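You operate a simulated robot arm through the tools that you are given. There is no shell and no other tool. Be economical: measure what you need, move in short steps, check, and stop when the job is done.

The job below is to be done with a simulated two-armed robot. You get a single attempt, and the scene is never put back.

TASK
Fill the small red can to its mark from the petrol tap, through the funnel, then cap it.
Fine: spout right over and vent open to fill, both back after; funnel on its stand; no spill; leave the diesel side and other small cans alone.

Only the result counts: the job must be done as asked and must still hold three seconds after the hand-in. Knocking over, shifting, dropping, spilling or breaking anything else fails it. Lids that push on must go on centred and level and be pressed home; caps that screw on are set level and turned clockwise until they are tight.

THE ROBOT
Two 7-joint arms with two-finger parallel grippers on one trunk, on a base that drives. Base frame: it is fixed to the floor where the robot stands at the start and does not move with it; the origin is under the middle of the robot, x ahead of it, y to its left, z up. Lengths are in m, angles in rad, forces in N, time in s.
The left shoulder is at the start at [0.07, 0.163, 1.37], the right one opposite. With the tool pointing down near the work surface each hand reaches from about 0.1 to 0.82 m from the robot's upright axis, wherever it stands, measured 20 degrees to its own side. Places, roughly: petrol spout [0.7, 0.3, 1.1]; petrol vent knob [0.8, 0.3, 1.4]; petrol tap [0.8, 0.3, 1.1]; funnel stand [0.7, 0, 0.8]; diesel vent knob [0.8, -0.2, 1.4]; diesel spout [0.7, -0.3, 1.1]. Payload 3.43 kg a hand.
The tool frame of a hand sits at the grasp point between the pads (the TCP): z along the fingers, y along the line on which they close. The tips reach 0.034 m beyond it. Largest opening 0.128 m; finger width 0.024, thickness 0.012; the body of the gripper, 0.048 by 0.13 m, starts 0.096 m behind the TCP.
Orientation is that of the tool frame in the base frame, as [roll, pitch, yaw] about the fixed x, y, z axes, in that order (R = Rz(yaw) Ry(pitch) Rx(roll)). With the fingers straight down and closing along the base's y, the tool's x points along the base's -x, its y along +y and its z along -z.

THE INTERFACE
- The arms move only by the tool apply_moves. It takes "left_increments", "right_increments" or both (then of equal length, played together; a hand with none holds still); each is a list of rows, each a list of 6 numbers: the shift along the base's x, y, z in units of 150 mm (1.0 is 150 mm), then the turn, a rotation vector about the base's x, y, z in units of 45 degrees (1.0 is 45 degrees). In form: [[tx, ty, tz, ax, ay, az], ...]. A call has 1 to 8 rows; each row is the pose to reach, as a shift and turn from the pose commanded when the call began. "left_grip" and "right_grip" are, for a hand that has rows, the opening, from 0 (shut) to 1 (fully open), set as the call begins (left out, the last holds). A call with a number of a shift or a turn outside -1 to 1 is refused whole. Each row takes 0.2 s and may step no farther than 0.05 m and 0.15 rad from the row before; otherwise, or with a gripper value out of range, the whole call is refused. A pose out of reach is approached as far as the arm can. The call stops where the force on the tool passes 90 N (or 10 N more than at its start, if that is more) or the arm is blocked; 0.2 s more then pass. The fingers move at their own pace (about 0.153 m/s each) and stop on an object; they squeeze with about 21 N. The grip force told is the motor's: it shows also when the fingers shut on nothing. Time passes only in rows, and 0.2 s behind the last, so rows that repeat a pose let the fingers close. The reply holds the time, the measured pose of the TCP, the force on the tool along the base axes, the opening and the grip force, in the units named above and with some noise, and new pictures: "pictures" is both (left out), scene, wrist or none (wrist: the cameras of the hands that moved).
- Cameras (640 x 400 px; columns grow to the right, rows downward): "scene" is now at [0.141, 0.0252, 1.6018]; the picture's right is [0.32, -0.95, 0.00], its down [-0.43, -0.14, -0.89] and it looks along [0.85, 0.29, -0.45] (base axes); focal length 214 px, centre (320, 200). "left" rides on the left gripper at [0.076, 0.011, -0.16] in its tool frame; the picture's right is [-0.15, 0.99, 0.00], its down [-0.88, -0.13, -0.46] and it looks along [-0.45, -0.07, 0.89] (tool axes); focal length 234 px, centre (320, 200). "right" rides on the right gripper at [0.076, -0.011, -0.16] in its tool frame; the picture's right is [0.15, 0.99, 0.00], its down [-0.88, 0.13, -0.46] and it looks along [-0.45, 0.07, 0.89] (tool axes); focal length 234 px, centre (320, 200). There is no depth. A picture from a camera that has moved, and an enlarged one, comes with that camera's place and axes in the base frame and with its lens. The place of the scene camera against the robot may be out by one fixed shift of up to 0.012 m in any direction.
- slide_trunk(by): slides the trunk up (or, below 0, down) by that many m; the arms and the scene camera ride with it, the base frame stays. It gives what a move gives, with no picture.
- base_move(legs): drives the robot by 1 to 6 legs, each [ahead, left, turn to the left] in m, m and rad, along the robot's own axes; the way and the turn of a leg run together, so that a leg with both is an arc; at most 1.5 m and 3.142 rad a leg. The arms and the cameras ride along, it lands a little off, and it stops where it bumps. It gives what a move gives, and a new picture of the scene camera.
- turn_head(pan, tilt): turns the head with the scene camera to pan (to the left, within 1.501 rad either way) and tilt (down, from -0.506 to 1.204), counted from straight ahead of the robot. It gives what a move gives, and a new picture of the scene camera.
- zoom(camera, box): a new picture of the part [left, top, right, bottom] of that camera's present view, enlarged. It takes no simulated time.
- finish_job(): hands the job in; it is judged then, once.

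Work in short steps. Places have to be worked out from the pictures, the camera data and where the tool is seen: move nearer, look again, correct. Check each grasp and each placing, and mend what went wrong. You have 120 turns and 170 pictures in all, those below and enlarged ones among them. Open the grippers and draw the arms clear of the work before you hand the job in, unless the task says otherwise; then end with one line.

The tools are called as a command line: name --argument value ..., lists and objects as JSON in quotes. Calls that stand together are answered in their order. apply_moves: Moves the arms, as the interface text tells. Its arguments: {"type":"object","properties":{"left_increments":{"type":"array"},"left_grip":{"type":"number"},"right_increments":{"type":"array"},"right_grip":{"type":"number"},"pictures":{"type":"string","enum":["both","scene","wrist","none"]}},"required":[]} The other tools are called the same way: slide_trunk (by) slides the trunk up or down; base_move (legs) drives the base; turn_head (pan, tilt) turns the head that bears the scene camera; zoom (camera, box) takes an enlarged picture of a part of a camera's view; finish_job () hands the job in.

At the start:

```text
clock: 0.0
left_position: [0.326, 0.2969, 1.5591]
left_orientation: [-3.141, 0.001, -3.141]
left_wrist_force: [-0.3, 0.0, 0.6]
left_grip_width: 0.1279
left_gripper_force: 0.0
right_position: [0.3577, -0.044, 1.6034]
right_orientation: [-3.141, -0.001, -3.141]
right_wrist_force: [-0.1, 1.0, -0.2]
right_grip_width: 0.1282
right_gripper_force: 0.0
trunk travel left (down, up): [-0.85, 0.09]
robot x, y, heading: [-0.0017, 0.0015, 0.002]
head pan, tilt: [0.325, 0.469]
```

scene: 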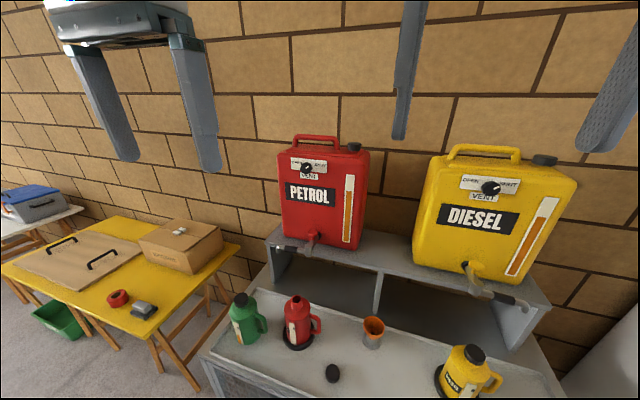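
right: 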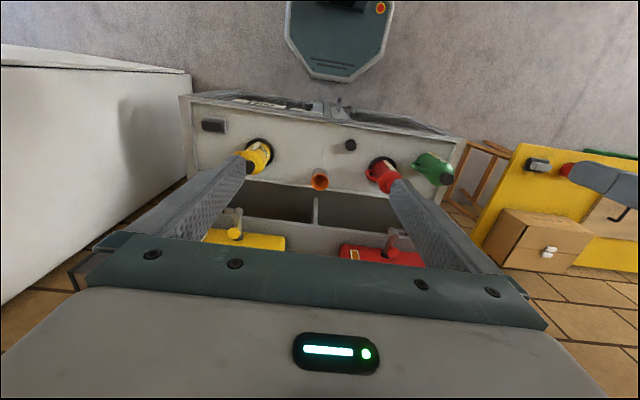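
left: 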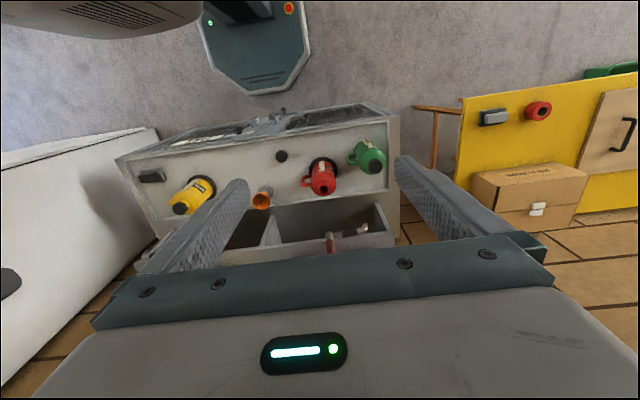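

I'll begin by looking closely at the tanks and at the bench.

zoom --camera "scene" --box '[260, 120, 400, 260]'

zoom --camera "scene" --box '[200, 270, 420, 400]'

zoom --camera "scene" --box '[410, 130, 590, 310]'

```text
2.86 times, centred on (330, 190) of scene
camera zoom: at [0.141, 0.0252, 1.6018], right [0.32, -0.95, 0.0], down [-0.43, -0.14, -0.89], along [0.85, 0.29, -0.45], focal length 613 px, centre (291, 229)
```

zoom: 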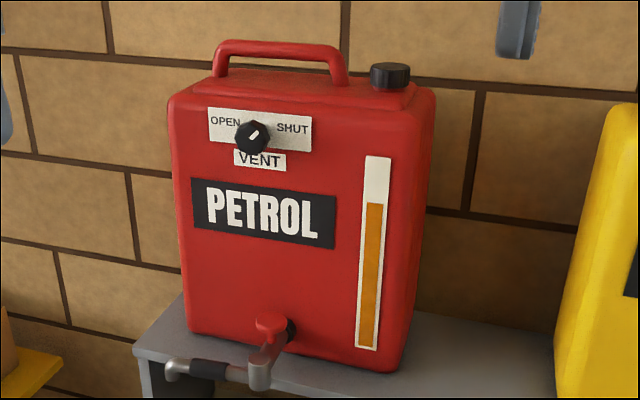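

```text
2.91 times, centred on (310, 335) of scene
camera zoom: at [0.141, 0.0252, 1.6018], right [0.32, -0.95, 0.0], down [-0.43, -0.14, -0.89], along [0.85, 0.29, -0.45], focal length 624 px, centre (349, -193)
```

zoom: 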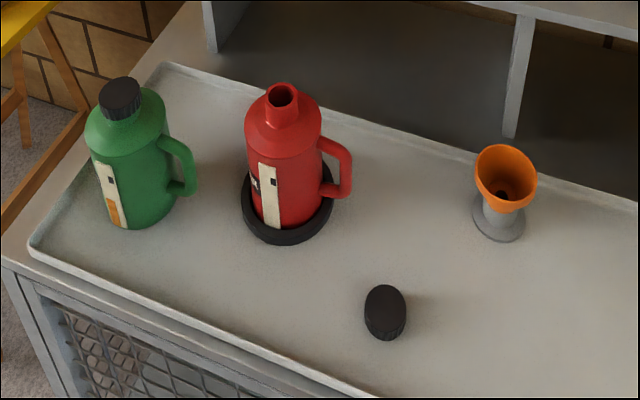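

```text
2.22 times, centred on (500, 220) of scene
camera zoom: at [0.141, 0.0252, 1.6018], right [0.32, -0.95, 0.0], down [-0.43, -0.14, -0.89], along [0.85, 0.29, -0.45], focal length 477 px, centre (-80, 156)
```

zoom: 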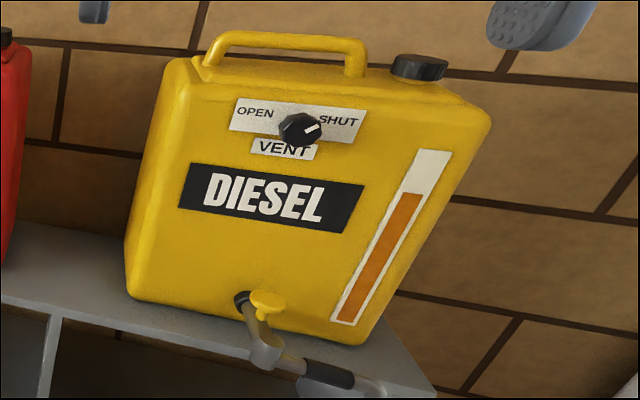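

The petrol spout is parked to the left, and the can stands in a black ring at about (0.58, 0.26). I'll lower the trunk for a closer view of the tap, can and vent.

slide_trunk --by -0.3

turn_head --pan 0.45 --tilt 0.3

zoom --camera "scene" --box '[230, 30, 390, 130]'

zoom --camera "scene" --box '[240, 140, 400, 240]'

```text
clock: 3.0
left_position: [0.3258, 0.2966, 1.2589]
left_orientation: [3.14, 0.0, 3.141]
left_wrist_force: [-0.1, 0.1, -0.5]
left_grip_width: 0.1284
left_gripper_force: 0.1
right_position: [0.3575, -0.0455, 1.303]
right_orientation: [3.141, 0.001, -3.141]
right_wrist_force: [0.3, -0.3, 0.2]
right_grip_width: 0.1279
right_gripper_force: 0.1
trunk travel left (down, up): [-0.55, 0.39]
robot x, y, heading: [-0.0026, -0.0014, 0.001]
head pan, tilt: [0.325, 0.469]
```

```text
clock: 3.7
left_position: [0.3266, 0.2955, 1.2596]
left_orientation: [-3.141, 0.0, -3.141]
left_wrist_force: [0.5, 1.1, -0.4]
left_grip_width: 0.128
left_gripper_force: 0.0
right_position: [0.359, -0.0436, 1.3028]
right_orientation: [3.141, 0.001, -3.142]
right_wrist_force: [-0.8, -0.1, -0.5]
right_grip_width: 0.1281
right_gripper_force: 0.1
trunk travel left (down, up): [-0.55, 0.39]
robot x, y, heading: [-0.0009, 0.0023, -0.003]
head pan, tilt: [0.45, 0.3]
camera scene: at [0.1383, 0.0365, 1.3174], right [0.43, -0.9, 0.0], down [-0.27, -0.13, -0.96], along [0.86, 0.42, -0.3], focal length 214 px, centre (320, 200)
```

scene: 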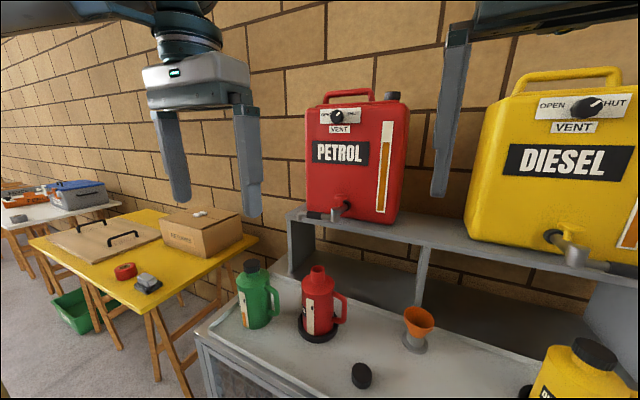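

```text
4.00 times, centred on (310, 80) of scene
camera zoom: at [0.1383, 0.0365, 1.3174], right [0.43, -0.9, 0.0], down [-0.27, -0.13, -0.96], along [0.86, 0.42, -0.3], focal length 858 px, centre (360, 680)
```

zoom: 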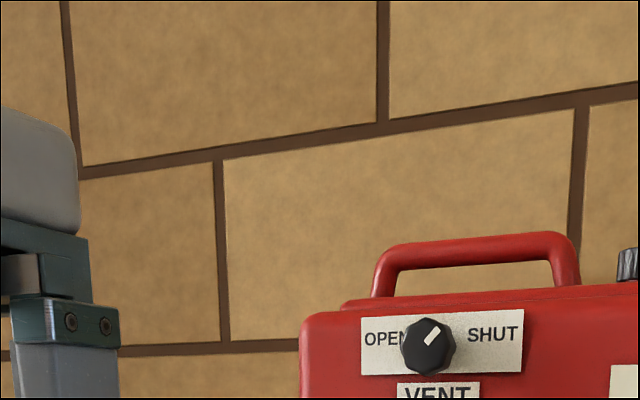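

```text
4.00 times, centred on (320, 190) of scene
camera zoom: at [0.1383, 0.0365, 1.3174], right [0.43, -0.9, 0.0], down [-0.27, -0.13, -0.96], along [0.86, 0.42, -0.3], focal length 858 px, centre (320, 240)
```

zoom: 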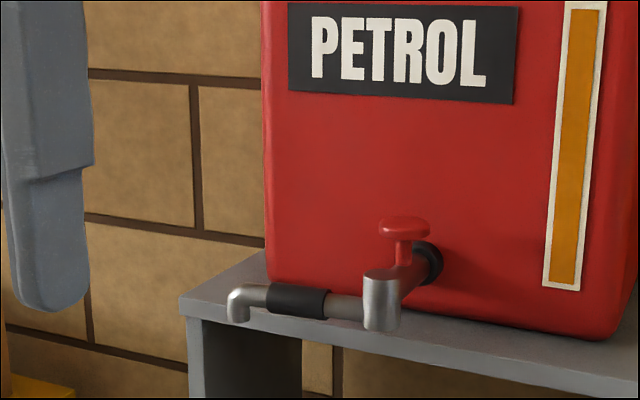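

Now I'll look closely at the can's gauge and its neck.

zoom --camera "scene" --box '[280, 250, 360, 350]'

zoom --camera "scene" --box '[330, 290, 450, 400]'

```text
4.00 times, centred on (320, 300) of scene
camera zoom: at [0.1383, 0.0365, 1.3174], right [0.43, -0.9, 0.0], down [-0.27, -0.13, -0.96], along [0.86, 0.42, -0.3], focal length 858 px, centre (320, -200)
```

zoom: 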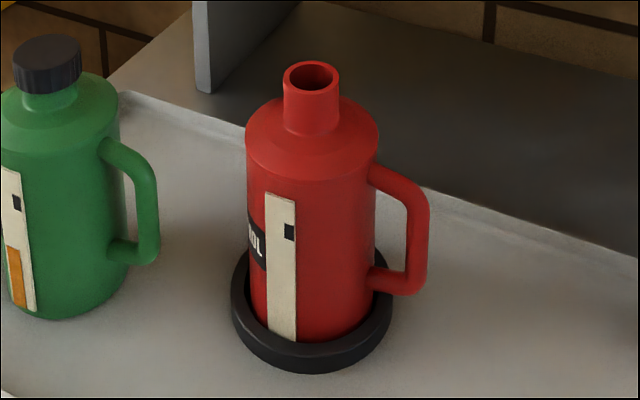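

```text
3.64 times, centred on (390, 345) of scene
camera zoom: at [0.1383, 0.0365, 1.3174], right [0.43, -0.9, 0.0], down [-0.27, -0.13, -0.96], along [0.86, 0.42, -0.3], focal length 780 px, centre (66, -327)
```

zoom: 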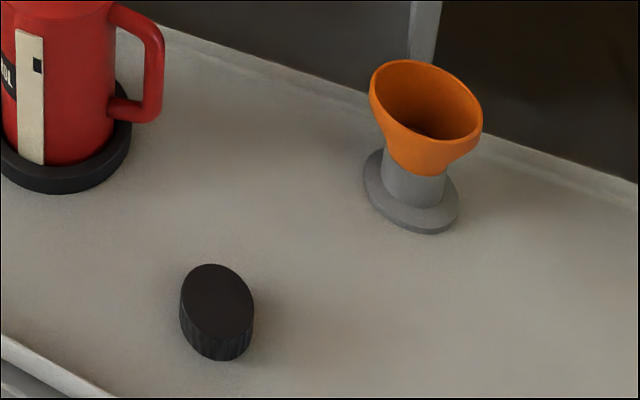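

The gauge strip with its black mark faces the robot, and the funnel sits at about (0.67, -0.01). I'll move the right hand towards the funnel and start turning the left hand level towards the vent knob.

apply_moves --left_increments '[[0.15, 0, 0.1, 0, -0.165, 0], [0.3, 0, 0.2, 0, -0.33, 0], [0.45, 0, 0.3, 0, -0.5, 0], [0.6, 0, 0.4, 0, -0.66, 0], [0.75, 0, 0.5, 0, -0.83, 0], [0.9, 0, 0.6, 0, -1, 0]]' --right_increments '[[0.16, 0.02, -0.15, 0, 0, 0], [0.32, 0.06, -0.3, 0, 0, 0], [0.48, 0.1, -0.45, 0, 0, 0], [0.64, 0.14, -0.6, 0, 0, 0], [0.8, 0.18, -0.75, 0, 0, 0], [0.95, 0.22, -0.9, 0, 0, 0]]' --pictures "none"

apply_moves --left_increments '[[0, 0, 0, 0, -0.165, 0], [0, 0, 0, 0, -0.33, 0], [0, 0, 0, 0, -0.5, 0], [0, 0, 0, 0, -0.66, 0], [0, 0, 0, 0, -0.83, 0], [0, 0, 0, 0, -1, 0]]' --right_increments '[[0.12, 0, -0.1, 0, 0, 0], [0.24, 0, -0.2, 0, 0, 0], [0.36, 0, -0.3, 0, 0, 0], [0.48, 0, -0.35, 0, 0, 0], [0.6, 0, -0.4, 0, 0, 0], [0.75, 0, -0.45, 0, 0, 0]]' --pictures "both"

```text
clock: 5.1
left_position: [0.4647, 0.2987, 1.35]
left_orientation: [-3.141, 0.786, 3.139]
left_wrist_force: [0.0, 0.5, 0.4]
left_grip_width: 0.1278
left_gripper_force: 0.1
right_position: [0.5009, -0.0096, 1.1662]
right_orientation: [-3.14, -0.001, -3.141]
right_wrist_force: [0.6, -0.6, -0.4]
right_grip_width: 0.128
right_gripper_force: 0.1
trunk travel left (down, up): [-0.55, 0.39]
robot x, y, heading: [0.0015, 0.0009, 0.0]
head pan, tilt: [0.45, 0.3]
```

```text
clock: 6.5
left_position: [0.4619, 0.2965, 1.3482]
left_orientation: [-2.052, 1.57, -2.052]
left_wrist_force: [0.5, 1.2, 0.0]
left_grip_width: 0.1281
left_gripper_force: 0.0
right_position: [0.6119, -0.0097, 1.0985]
right_orientation: [3.14, -0.003, -3.141]
right_wrist_force: [-0.3, 0.4, 1.0]
right_grip_width: 0.1279
right_gripper_force: 0.2
trunk travel left (down, up): [-0.55, 0.39]
robot x, y, heading: [-0.0001, -0.0022, 0.003]
head pan, tilt: [0.45, 0.3]
camera scene: at [0.1398, 0.0375, 1.3172], right [0.44, -0.9, 0.0], down [-0.27, -0.13, -0.95], along [0.86, 0.42, -0.3], focal length 214 px, centre (320, 200)
camera right: at [0.5372, -0.0215, 1.2597], right [-0.15, 0.99, 0.0], down [0.88, 0.13, 0.45], along [0.45, 0.07, -0.89], focal length 234 px, centre (320, 200)
camera left: at [0.3034, 0.3087, 1.2709], right [0.0, 0.99, 0.15], down [-0.46, -0.13, 0.88], along [0.89, -0.07, 0.45], focal length 234 px, centre (320, 200)
```

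scene: 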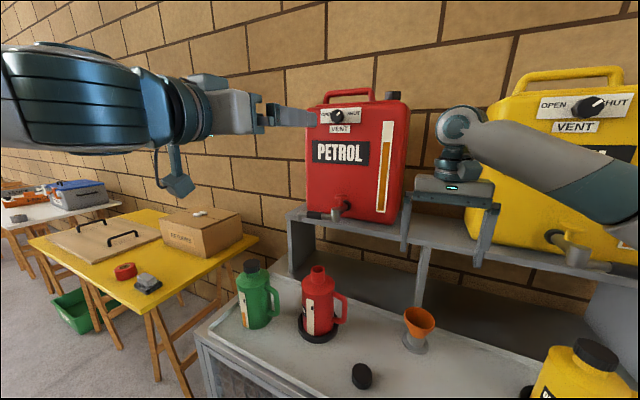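
right: 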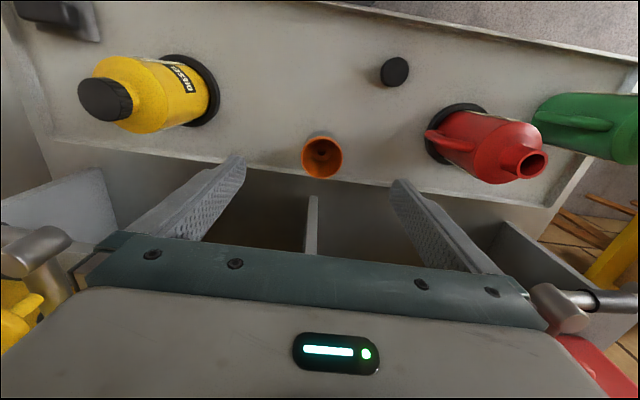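
left: 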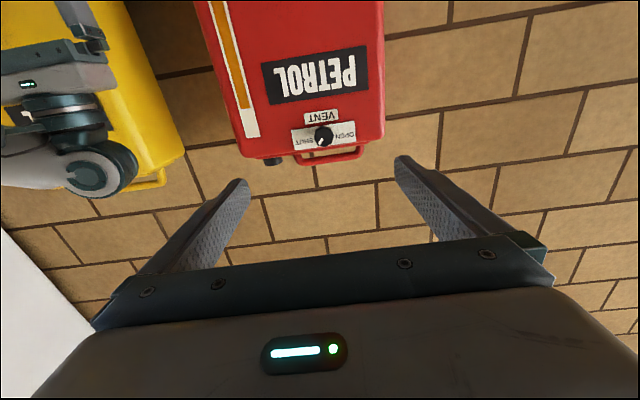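

The funnel is at about (0.658, 0.001), and the vent knob at about (0.80, 0.298, 1.372). I'll line the right hand up over the funnel and descend part of the way.

apply_moves --right_increments '[[0.15, 0.035, -0.25, 0, 0, 0], [0.3, 0.07, -0.5, 0, 0, 0], [0.3, 0.07, -0.75, 0, 0, 0], [0.3, 0.07, -1.0, 0, 0, 0]]' --pictures "both"

zoom --camera "scene" --box '[360, 230, 480, 370]'

```text
clock: 7.5
left_position: [0.4629, 0.296, 1.3485]
left_orientation: [2.965, 1.568, 2.963]
left_wrist_force: [-0.2, 0.2, 0.2]
left_grip_width: 0.1277
left_gripper_force: 0.0
right_position: [0.6574, -0.0008, 0.9488]
right_orientation: [-3.141, -0.001, -3.141]
right_wrist_force: [-0.1, -0.7, -0.4]
right_grip_width: 0.128
right_gripper_force: 0.1
trunk travel left (down, up): [-0.55, 0.39]
robot x, y, heading: [0.0018, 0.0007, -0.001]
head pan, tilt: [0.45, 0.3]
camera scene: at [0.1397, 0.0365, 1.3173], right [0.44, -0.9, 0.0], down [-0.27, -0.13, -0.95], along [0.86, 0.42, -0.3], focal length 214 px, centre (320, 200)
camera right: at [0.582, -0.0113, 1.1086], right [-0.15, 0.99, 0.0], down [0.88, 0.13, 0.45], along [0.45, 0.07, -0.89], focal length 234 px, centre (320, 200)
```

scene: 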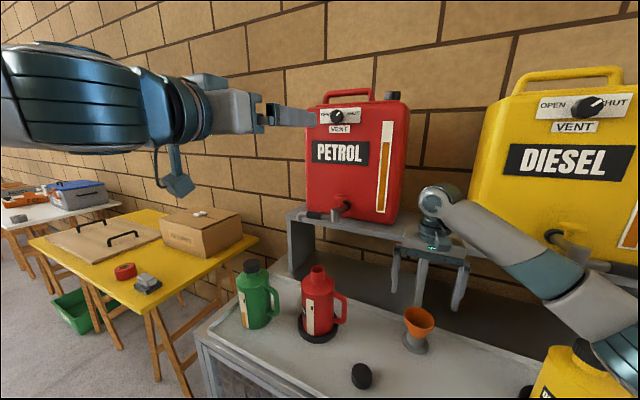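
right: 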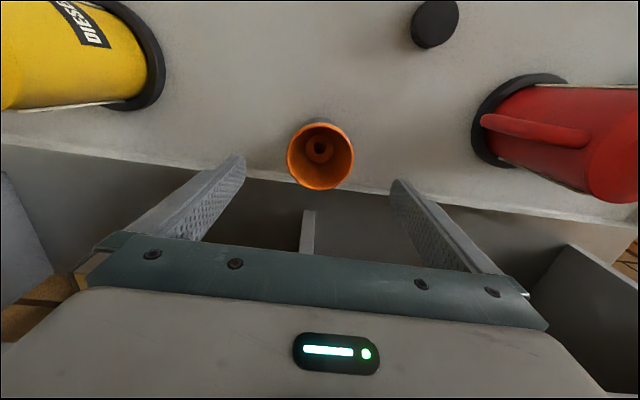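

```text
2.86 times, centred on (420, 300) of scene
camera zoom: at [0.1397, 0.0365, 1.3173], right [0.44, -0.9, 0.0], down [-0.27, -0.13, -0.95], along [0.86, 0.42, -0.3], focal length 613 px, centre (34, -86)
```

zoom: 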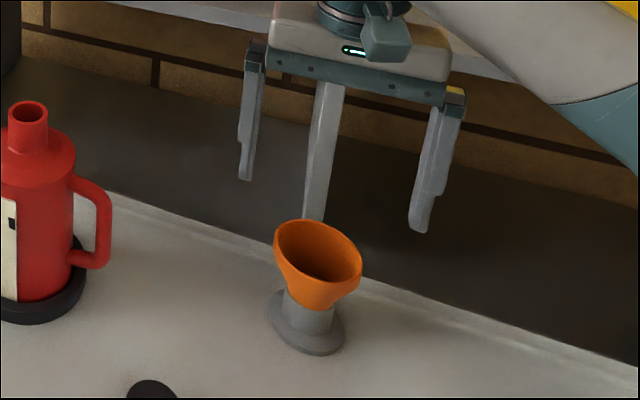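

By triangulation the rim centre is (0.660, 0.001, 0.845), with a diameter of 76 mm. I'll descend and grip it.

apply_moves --right_increments '[[0.015, 0.01, -0.25, 0, 0, 0], [0.015, 0.01, -0.5, 0, 0, 0], [0.015, 0.01, -0.72, 0, 0, 0]]' --pictures "none"

apply_moves --right_increments '[[0, 0, 0, 0, 0, 0], [0, 0, 0, 0, 0, 0], [0, 0, 0, 0, 0, 0]]' --right_grip 0.45 --pictures "both"

zoom --camera "scene" --box '[360, 230, 480, 370]'

```text
clock: 8.3
left_position: [0.4616, 0.2966, 1.3485]
left_orientation: [2.501, 1.569, 2.499]
left_wrist_force: [0.3, 0.0, 0.2]
left_grip_width: 0.128
left_gripper_force: 0.1
right_position: [0.6605, -0.0003, 0.8419]
right_orientation: [3.14, -0.002, 3.142]
right_wrist_force: [0.1, -0.5, 0.1]
right_grip_width: 0.128
right_gripper_force: 0.1
trunk travel left (down, up): [-0.55, 0.39]
robot x, y, heading: [0.0022, 0.0022, 0.001]
head pan, tilt: [0.45, 0.3]
```

```text
clock: 9.1
left_position: [0.4618, 0.2958, 1.3491]
left_orientation: [-0.829, 1.57, -0.831]
left_wrist_force: [-0.1, 0.4, -0.3]
left_grip_width: 0.128
left_gripper_force: 0.0
right_position: [0.6594, -0.0008, 0.8429]
right_orientation: [-3.14, 0.0, -3.141]
right_wrist_force: [0.3, -0.3, 0.0]
right_grip_width: 0.0755
right_gripper_force: 21.5
trunk travel left (down, up): [-0.55, 0.39]
robot x, y, heading: [-0.0014, -0.0002, 0.003]
head pan, tilt: [0.45, 0.3]
camera scene: at [0.1383, 0.0366, 1.3174], right [0.44, -0.9, 0.0], down [-0.27, -0.13, -0.96], along [0.86, 0.42, -0.3], focal length 214 px, centre (320, 200)
camera right: at [0.5833, -0.0114, 1.0026], right [-0.15, 0.99, 0.0], down [0.88, 0.13, 0.46], along [0.45, 0.07, -0.89], focal length 234 px, centre (320, 200)
```

scene: 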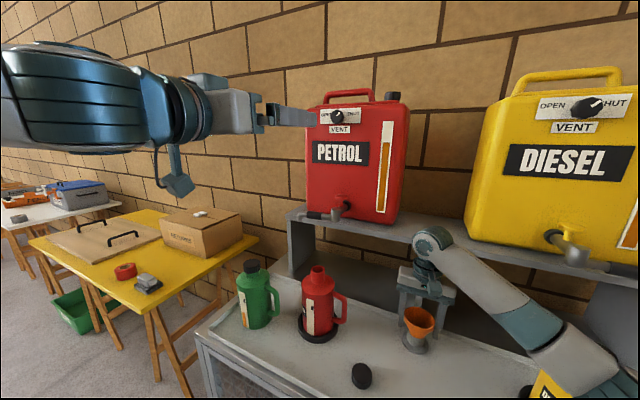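
right: 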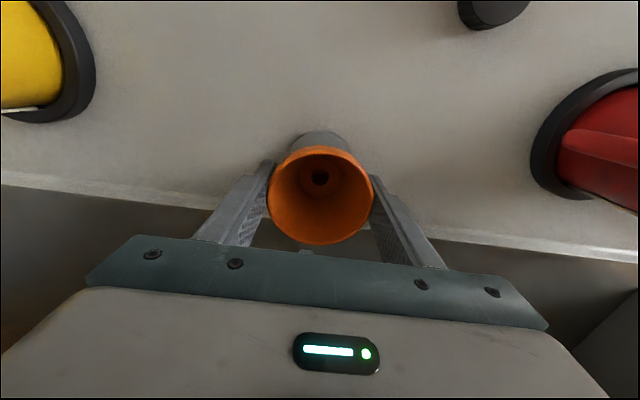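

```text
2.86 times, centred on (420, 300) of scene
camera zoom: at [0.1383, 0.0366, 1.3174], right [0.44, -0.9, 0.0], down [-0.27, -0.13, -0.96], along [0.86, 0.42, -0.3], focal length 613 px, centre (34, -86)
```

zoom: 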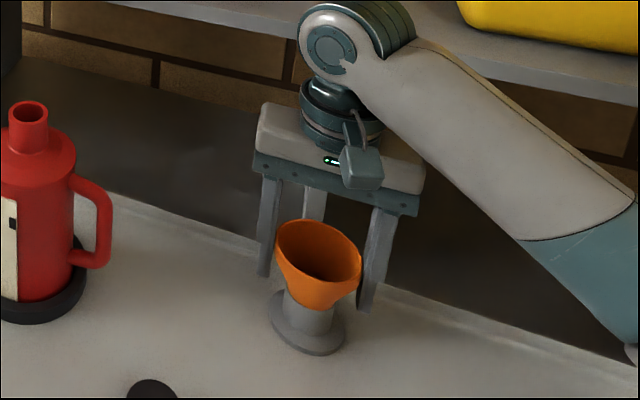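

The funnel is gripped at 75.5 mm. I'll lift it straight up and look at its tube.

apply_moves --right_increments '[[0, 0, 0.2, 0, 0, 0], [0, 0, 0.4, 0, 0, 0], [0, 0, 0.6, 0, 0, 0], [0, 0, 0.8, 0, 0, 0], [0, 0, 1, 0, 0, 0]]' --pictures "none"

apply_moves --right_increments '[[0, 0, 0.25, 0, 0, 0], [0, 0, 0.5, 0, 0, 0], [0, 0, 0.6, 0, 0, 0], [0, 0, 0.6, 0, 0, 0]]' --pictures "both"

zoom --camera "scene" --box '[290, 190, 450, 350]'

```text
clock: 10.3
left_position: [0.461, 0.2968, 1.3488]
left_orientation: [0.341, 1.57, 0.339]
left_wrist_force: [-0.4, -0.1, 0.1]
left_grip_width: 0.1278
left_gripper_force: 0.1
right_position: [0.6576, 0.0011, 0.9933]
right_orientation: [3.141, 0.0, 3.14]
right_wrist_force: [-0.1, 1.2, -1.0]
right_grip_width: 0.0756
right_gripper_force: 21.6
trunk travel left (down, up): [-0.55, 0.39]
robot x, y, heading: [0.0001, -0.0012, 0.0]
head pan, tilt: [0.45, 0.3]
```

```text
clock: 11.3
left_position: [0.4603, 0.2957, 1.3483]
left_orientation: [2.086, 1.57, 2.087]
left_wrist_force: [0.3, -0.8, 0.1]
left_grip_width: 0.1279
left_gripper_force: 0.1
right_position: [0.6611, -0.0018, 1.0847]
right_orientation: [-3.14, 0.001, 3.141]
right_wrist_force: [-0.4, -0.8, -1.4]
right_grip_width: 0.0751
right_gripper_force: 21.3
trunk travel left (down, up): [-0.55, 0.39]
robot x, y, heading: [-0.0013, 0.004, -0.001]
head pan, tilt: [0.45, 0.3]
camera scene: at [0.1382, 0.0365, 1.3174], right [0.44, -0.9, 0.0], down [-0.27, -0.13, -0.96], along [0.86, 0.42, -0.3], focal length 214 px, centre (320, 200)
camera right: at [0.5847, -0.0125, 1.2433], right [-0.15, 0.99, 0.0], down [0.88, 0.13, 0.46], along [0.45, 0.07, -0.89], focal length 234 px, centre (320, 200)
```

scene: 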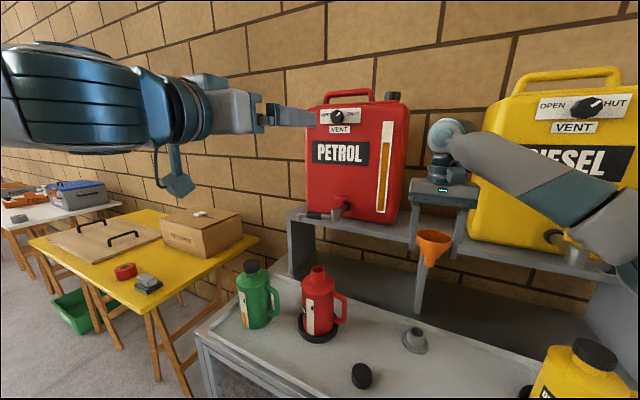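
right: 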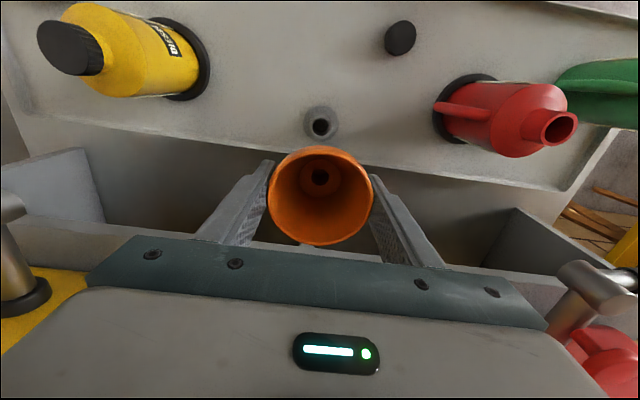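

```text
2.50 times, centred on (370, 270) of scene
camera zoom: at [0.1382, 0.0365, 1.3174], right [0.44, -0.9, 0.0], down [-0.27, -0.13, -0.96], along [0.86, 0.42, -0.3], focal length 536 px, centre (195, 25)
```

zoom: 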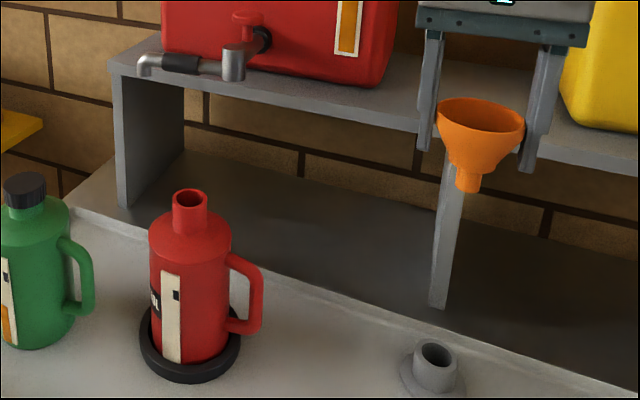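

The funnel came free with a short tube, and the mouth is at about (0.592, 0.267, 0.965). I'll move the left hand out to the left and carry the funnel towards the can.

apply_moves --left_increments '[[0, 0.2, 0.05, 0, 0, 0], [0, 0.4, 0.1, 0, 0, 0], [0, 0.6, 0.15, 0, 0, 0], [0, 0.8, 0.2, 0, 0, 0], [0, 1.0, 0.3, 0, 0, 0]]' --right_increments '[[-0.1, 0.15, 0.02, 0, 0, 0], [-0.2, 0.35, 0.05, 0, 0, 0], [-0.3, 0.55, 0.05, 0, 0, 0], [-0.4, 0.75, 0.05, 0, 0, 0], [-0.46, 0.95, 0.05, 0, 0, 0]]' --pictures "wrist"

```text
clock: 12.5
left_position: [0.4608, 0.4489, 1.3992]
left_orientation: [-1.312, 1.57, -1.315]
left_wrist_force: [-0.9, 0.0, -0.2]
left_grip_width: 0.1279
left_gripper_force: 0.0
right_position: [0.5916, 0.1448, 1.0896]
right_orientation: [-3.14, 0.0, -3.141]
right_wrist_force: [-0.3, 0.8, -0.6]
right_grip_width: 0.0754
right_gripper_force: 20.6
trunk travel left (down, up): [-0.55, 0.39]
robot x, y, heading: [0.0002, -0.0011, 0.0]
head pan, tilt: [0.45, 0.3]
camera right: at [0.5163, 0.1327, 1.2482], right [-0.15, 0.99, 0.0], down [0.88, 0.13, 0.46], along [0.45, 0.07, -0.89], focal length 234 px, centre (320, 200)
camera left: at [0.3016, 0.4612, 1.3217], right [0.0, 0.99, 0.14], down [-0.46, -0.13, 0.88], along [0.89, -0.07, 0.45], focal length 234 px, centre (320, 200)
```

right: 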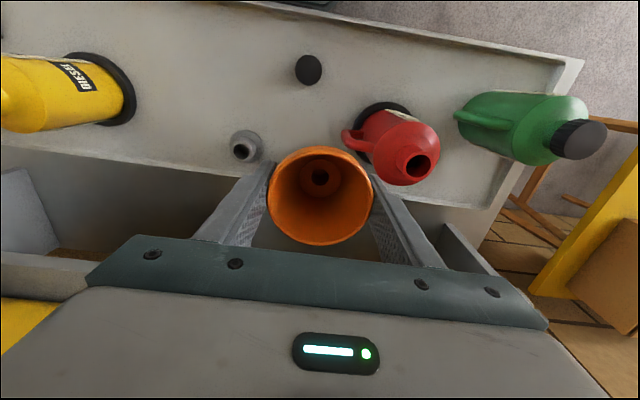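
left: 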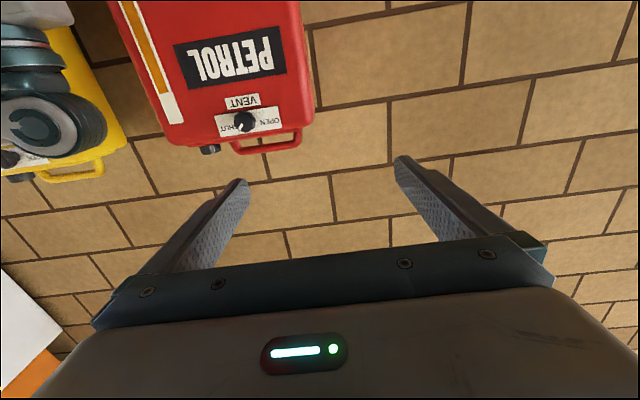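

The mouth is refined to (0.592, 0.272, 0.961). I'll move the funnel above it and check with the scene camera.

apply_moves --right_increments '[[0, 0.3, 0, 0, 0, 0], [0, 0.6, 0, 0, 0, 0], [0.005, 0.845, -0.1, 0, 0, 0], [0.005, 0.845, -0.25, 0, 0, 0], [0.005, 0.845, -0.25, 0, 0, 0]]' --pictures "wrist"

turn_head --pan 0.48 --tilt 0.5

zoom --camera "scene" --box '[240, 120, 400, 280]'

```text
clock: 13.7
left_position: [0.4629, 0.4471, 1.3991]
left_orientation: [-3.068, 1.568, -3.068]
left_wrist_force: [1.0, -0.4, -0.1]
left_grip_width: 0.1278
left_gripper_force: 0.1
right_position: [0.5988, 0.2404, 1.0372]
right_orientation: [-3.14, -0.001, -3.141]
right_wrist_force: [0.4, 0.4, 0.5]
right_grip_width: 0.0753
right_gripper_force: 20.9
right hand out of reach, approached as far as the arm can: row 2, 3, 4, 5
trunk travel left (down, up): [-0.55, 0.39]
robot x, y, heading: [0.0005, -0.0021, -0.003]
head pan, tilt: [0.45, 0.3]
camera right: at [0.5232, 0.2295, 1.1967], right [-0.15, 0.99, 0.0], down [0.88, 0.13, 0.45], along [0.45, 0.07, -0.89], focal length 234 px, centre (320, 200)
```

right: 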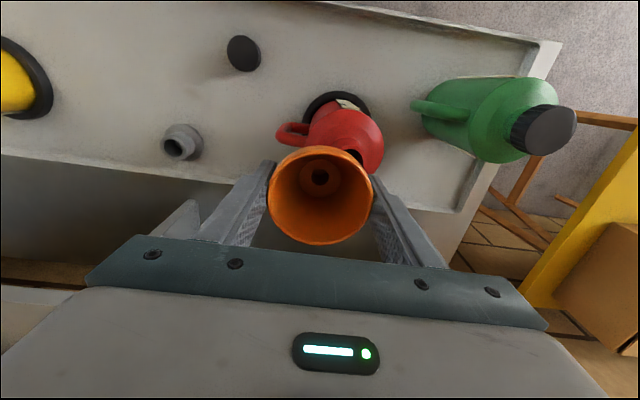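

```text
clock: 14.4
left_position: [0.4613, 0.4476, 1.3987]
left_orientation: [1.544, 1.57, 1.541]
left_wrist_force: [1.0, 0.2, -0.2]
left_grip_width: 0.1279
left_gripper_force: 0.0
right_position: [0.5985, 0.2413, 1.0382]
right_orientation: [-3.141, 0.0, 3.14]
right_wrist_force: [0.1, 0.2, 0.2]
right_grip_width: 0.0756
right_gripper_force: 21.0
trunk travel left (down, up): [-0.55, 0.39]
robot x, y, heading: [-0.0037, -0.0006, 0.001]
head pan, tilt: [0.48, 0.499]
camera scene: at [0.1347, 0.038, 1.2991], right [0.46, -0.89, 0.0], down [-0.42, -0.22, -0.88], along [0.78, 0.41, -0.48], focal length 214 px, centre (320, 200)
```

scene: 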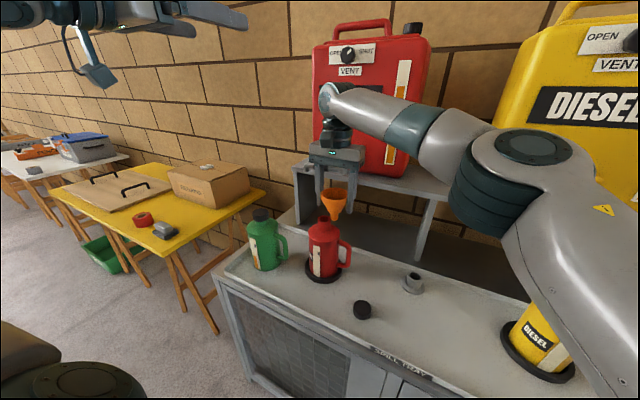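

```text
2.50 times, centred on (320, 200) of scene
camera zoom: at [0.1347, 0.038, 1.2991], right [0.46, -0.89, 0.0], down [-0.42, -0.22, -0.88], along [0.78, 0.41, -0.48], focal length 536 px, centre (320, 200)
```

zoom: 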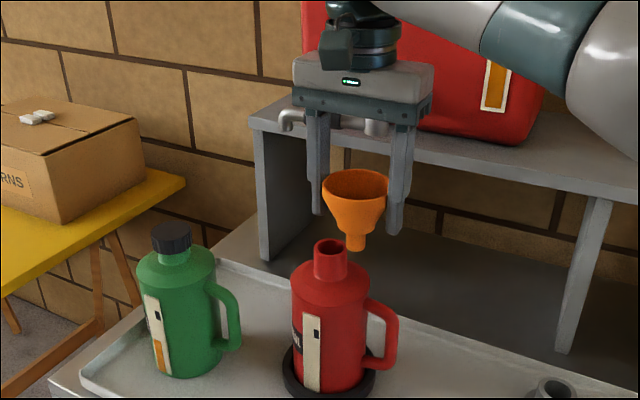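

The right arm falls about 3 cm short of the mouth, so I'll raise and back off the funnel, then drive the base about 0.15 m to the left.

apply_moves --right_increments '[[0, 0, 0.25, 0, 0, 0], [0, -0.3, 0.4, 0, 0, 0], [0, -0.6, 0.4, 0, 0, 0], [0, -0.85, 0.4, 0, 0, 0]]' --pictures "none"

base_move --legs '[[0, 0.15, 0]]'

apply_moves --right_increments '[[0, 0, 0, 0, 0, 0]]' --pictures "wrist"

```text
refused: row 2 steps farther than a row can; nothing moved
```

```text
clock: 15.8
left_position: [0.4629, 0.5963, 1.3991]
left_orientation: [-1.023, 1.571, -1.023]
left_wrist_force: [-1.3, 0.1, 0.1]
left_grip_width: 0.1278
left_gripper_force: 0.0
right_position: [0.5984, 0.3892, 1.0366]
right_orientation: [3.141, 0.001, 3.14]
right_wrist_force: [0.1, 0.4, -0.6]
right_grip_width: 0.0753
right_gripper_force: 21.3
trunk travel left (down, up): [-0.55, 0.39]
robot x, y, heading: [0.0005, 0.151, -0.006]
head pan, tilt: [0.48, 0.499]
camera scene: at [0.1351, 0.1882, 1.299], right [0.46, -0.89, 0.0], down [-0.43, -0.22, -0.88], along [0.78, 0.4, -0.48], focal length 214 px, centre (320, 200)
```

scene: 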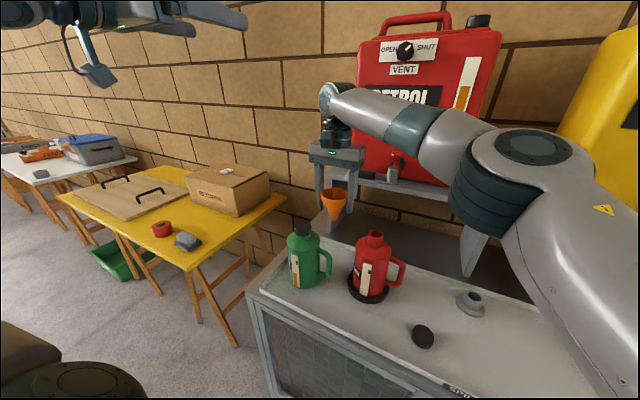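

```text
clock: 16.2
left_position: [0.4614, 0.5957, 1.3997]
left_orientation: [1.449, 1.57, 1.448]
left_wrist_force: [0.0, 0.4, 1.0]
left_grip_width: 0.1281
left_gripper_force: 0.0
right_position: [0.5989, 0.3895, 1.0373]
right_orientation: [3.14, 0.001, 3.141]
right_wrist_force: [0.4, 0.2, -0.6]
right_grip_width: 0.0753
right_gripper_force: 21.1
trunk travel left (down, up): [-0.55, 0.39]
robot x, y, heading: [-0.0003, 0.1515, -0.004]
head pan, tilt: [0.48, 0.499]
camera right: at [0.5224, 0.3775, 1.1975], right [-0.14, 0.99, 0.0], down [0.88, 0.13, 0.46], along [0.45, 0.07, -0.89], focal length 234 px, centre (320, 200)
```

right: 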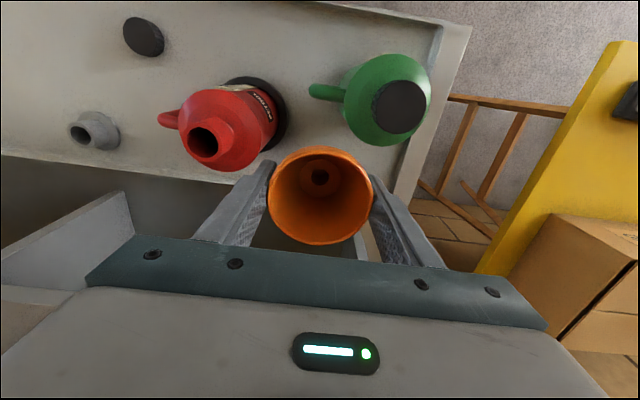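

The can looks undisturbed; the mouth triangulates to (0.5945, 0.2737, 0.959). I'll raise the funnel and bring it over the mouth.

apply_moves --right_increments '[[0, 0, 0.3, 0, 0, 0], [-0.01, -0.25, 0.35, 0, 0, 0], [-0.02, -0.5, 0.35, 0, 0, 0], [-0.03, -0.77, 0.35, 0, 0, 0], [-0.03, -0.77, 0.25, 0, 0, 0], [-0.03, -0.77, 0.25, 0, 0, 0]]' --pictures "wrist"

turn_head --pan 0.2 --tilt 0.5

zoom --camera "scene" --box '[250, 120, 390, 260]'

```text
clock: 17.6
left_position: [0.4618, 0.5966, 1.4002]
left_orientation: [1.529, 1.571, 1.527]
left_wrist_force: [0.0, 0.2, 0.6]
left_grip_width: 0.1278
left_gripper_force: 0.0
right_position: [0.5957, 0.275, 1.0732]
right_orientation: [3.141, 0.001, 3.141]
right_wrist_force: [-0.1, -0.1, 0.6]
right_grip_width: 0.0753
right_gripper_force: 20.9
right hand out of reach, approached as far as the arm can: row 1
trunk travel left (down, up): [-0.55, 0.39]
robot x, y, heading: [0.001, 0.15, -0.0]
head pan, tilt: [0.48, 0.499]
camera right: at [0.5188, 0.2639, 1.2335], right [-0.14, 0.99, 0.0], down [0.88, 0.13, 0.46], along [0.45, 0.07, -0.89], focal length 234 px, centre (320, 200)
```

right: 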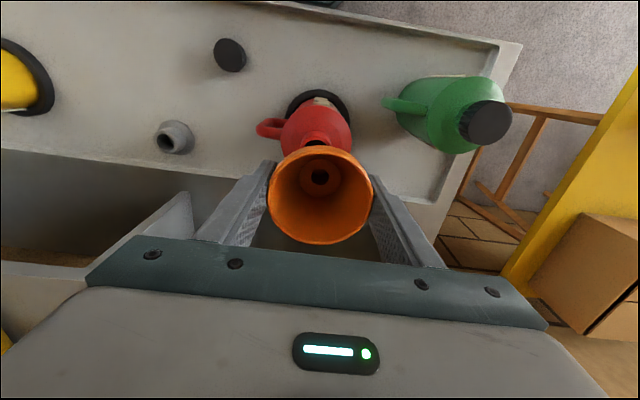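

```text
clock: 18.4
left_position: [0.462, 0.5969, 1.3996]
left_orientation: [2.309, 1.569, 2.307]
left_wrist_force: [-0.3, 0.2, -0.3]
left_grip_width: 0.128
left_gripper_force: 0.1
right_position: [0.5942, 0.2757, 1.0742]
right_orientation: [3.141, 0.0, 3.14]
right_wrist_force: [-1.0, 1.2, -1.1]
right_grip_width: 0.0754
right_gripper_force: 20.7
trunk travel left (down, up): [-0.55, 0.39]
robot x, y, heading: [0.0003, 0.1515, 0.0]
head pan, tilt: [0.201, 0.499]
camera scene: at [0.1435, 0.1644, 1.299], right [0.2, -0.98, 0.0], down [-0.47, -0.1, -0.88], along [0.86, 0.17, -0.48], focal length 214 px, centre (320, 200)
```

scene: 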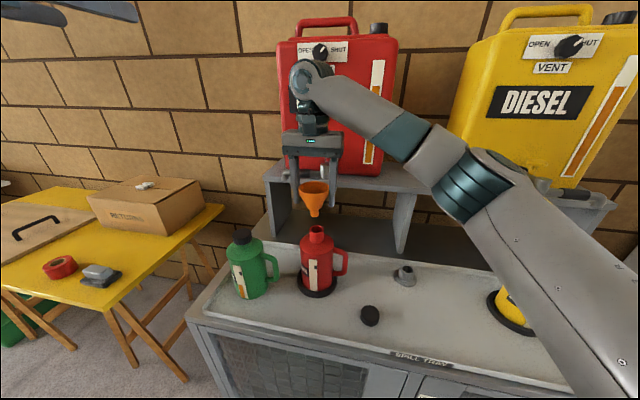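

```text
2.86 times, centred on (320, 190) of scene
camera zoom: at [0.1435, 0.1644, 1.299], right [0.2, -0.98, 0.0], down [-0.47, -0.1, -0.88], along [0.86, 0.17, -0.48], focal length 613 px, centre (320, 229)
```

zoom: 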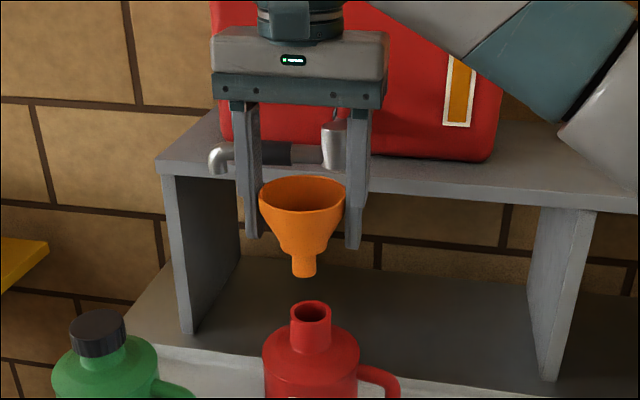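

The views disagree by about 4 mm on the mouth's y, so I'll zoom both cameras to refine it.

zoom --camera "right" --box '[260, 90, 380, 190]'

zoom --camera "scene" --box '[285, 170, 345, 250]'

```text
4.00 times, centred on (320, 140) of right
camera zoom: at [0.519, 0.2646, 1.2334], right [-0.14, 0.99, 0.0], down [0.88, 0.13, 0.46], along [0.45, 0.07, -0.89], focal length 937 px, centre (320, 440)
```

zoom: 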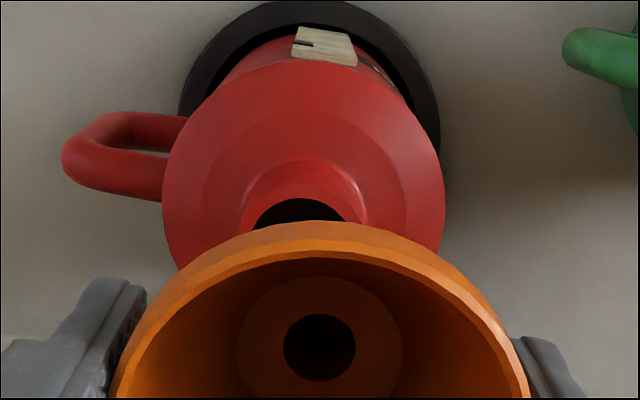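

```text
5.00 times, centred on (315, 210) of scene
camera zoom: at [0.1435, 0.1644, 1.299], right [0.2, -0.98, 0.0], down [-0.47, -0.1, -0.88], along [0.86, 0.17, -0.48], focal length 1072 px, centre (345, 150)
```

zoom: 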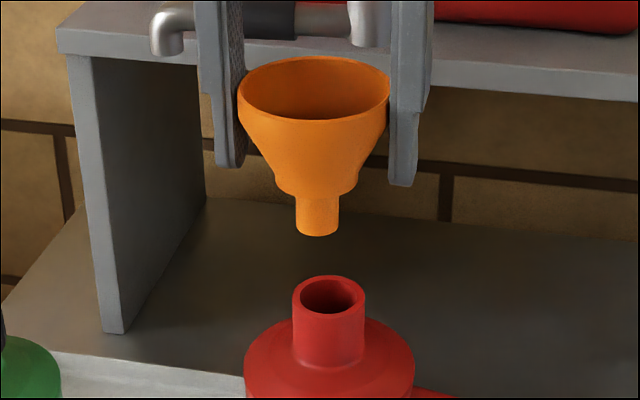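

The mouth bore is about 34 mm and the tube about 21 mm, so there is some slack. The best mouth centre is (0.596, 0.2705). I'll shift and lower gently.

apply_moves --right_increments '[[0.01, -0.033, 0, 0, 0, 0], [0.01, -0.033, -0.15, 0, 0, 0], [0.01, -0.033, -0.3, 0, 0, 0], [0.01, -0.033, -0.36, 0, 0, 0], [0.01, -0.033, -0.39, 0, 0, 0]]' --pictures "wrist"

zoom --camera "scene" --box '[285, 170, 345, 250]'

```text
clock: 19.6
left_position: [0.4612, 0.5972, 1.3998]
left_orientation: [2.39, 1.57, 2.387]
left_wrist_force: [0.1, 0.3, -0.1]
left_grip_width: 0.1279
left_gripper_force: 0.0
right_position: [0.5963, 0.2691, 1.0168]
right_orientation: [3.141, 0.001, 3.139]
right_wrist_force: [0.1, -0.4, -0.2]
right_grip_width: 0.0753
right_gripper_force: 20.9
trunk travel left (down, up): [-0.55, 0.39]
robot x, y, heading: [0.0025, 0.1456, 0.004]
head pan, tilt: [0.201, 0.499]
camera right: at [0.5201, 0.2593, 1.1765], right [-0.14, 0.99, 0.0], down [0.88, 0.13, 0.46], along [0.45, 0.07, -0.89], focal length 234 px, centre (320, 200)
```

right: 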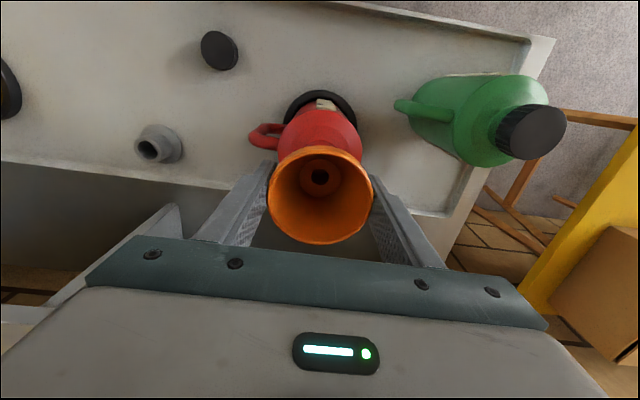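

```text
5.00 times, centred on (315, 210) of scene
camera zoom: at [0.1436, 0.1642, 1.299], right [0.2, -0.98, 0.0], down [-0.47, -0.1, -0.88], along [0.86, 0.17, -0.48], focal length 1072 px, centre (345, 150)
```

zoom: 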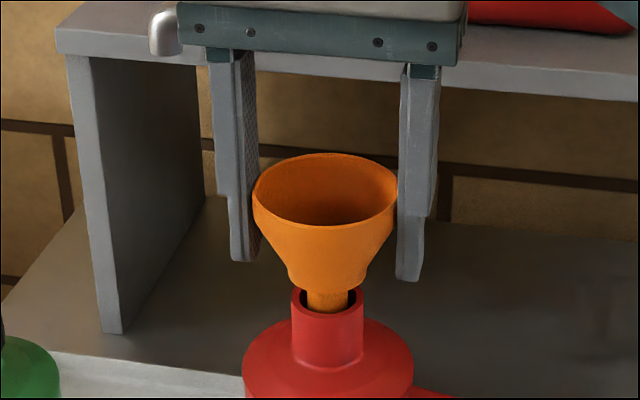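

The tube is in the bore with the shoulder just above the rim. I'll lower slowly to contact.

apply_moves --right_increments '[[0, 0, -0.03, 0, 0, 0], [0, 0, -0.06, 0, 0, 0], [0, 0, -0.08, 0, 0, 0], [0, 0, -0.1, 0, 0, 0]]' --pictures "none"

zoom --camera "scene" --box '[285, 170, 345, 250]'

```text
clock: 20.6
left_position: [0.4619, 0.596, 1.3997]
left_orientation: [2.075, 1.571, 2.073]
left_wrist_force: [-0.7, 0.0, 0.1]
left_grip_width: 0.128
left_gripper_force: 0.0
right_position: [0.5953, 0.2687, 1.0025]
right_orientation: [3.141, 0.0, 3.14]
right_wrist_force: [-0.4, 0.2, -1.1]
right_grip_width: 0.0754
right_gripper_force: 20.9
trunk travel left (down, up): [-0.55, 0.39]
robot x, y, heading: [0.0004, 0.1529, 0.0]
head pan, tilt: [0.201, 0.499]
```

```text
5.00 times, centred on (315, 210) of scene
camera zoom: at [0.1436, 0.164, 1.299], right [0.2, -0.98, 0.0], down [-0.47, -0.09, -0.88], along [0.86, 0.17, -0.48], focal length 1072 px, centre (345, 150)
```

zoom: 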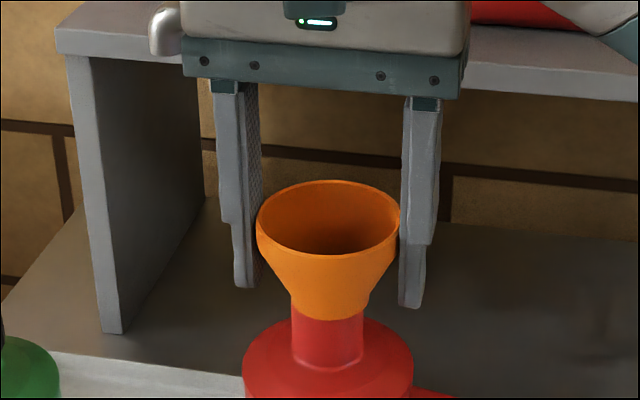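

It is almost seated with no force yet, so I'll lower a few more millimetres.

apply_moves --right_increments '[[0, 0, -0.015, 0, 0, 0], [0, 0, -0.03, 0, 0, 0], [0, 0, -0.03, 0, 0, 0]]' --pictures "none"

zoom --camera "scene" --box '[285, 170, 345, 250]'

```text
clock: 21.4
left_position: [0.4598, 0.5964, 1.4002]
left_orientation: [0.577, 1.568, 0.575]
left_wrist_force: [-0.1, 0.3, 0.2]
left_grip_width: 0.1278
left_gripper_force: 0.0
right_position: [0.5942, 0.2674, 0.999]
right_orientation: [3.14, 0.002, 3.14]
right_wrist_force: [2.0, -0.6, 15.9]
right_grip_width: 0.0759
right_gripper_force: 20.8
trunk travel left (down, up): [-0.55, 0.39]
robot x, y, heading: [-0.0018, 0.1516, -0.005]
head pan, tilt: [0.201, 0.499]
```

```text
5.00 times, centred on (315, 210) of scene
camera zoom: at [0.1423, 0.1637, 1.2993], right [0.2, -0.98, 0.0], down [-0.47, -0.09, -0.88], along [0.86, 0.17, -0.48], focal length 1072 px, centre (345, 150)
```

zoom: 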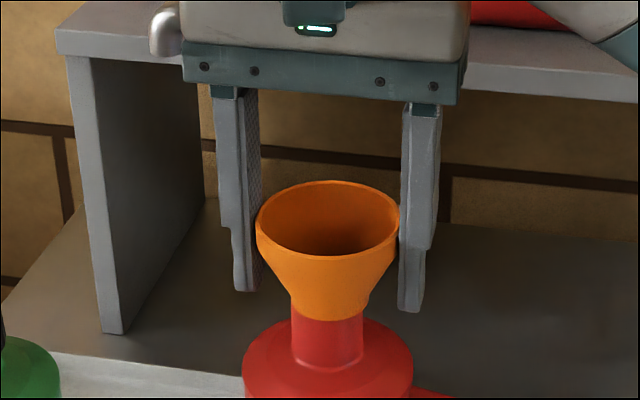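

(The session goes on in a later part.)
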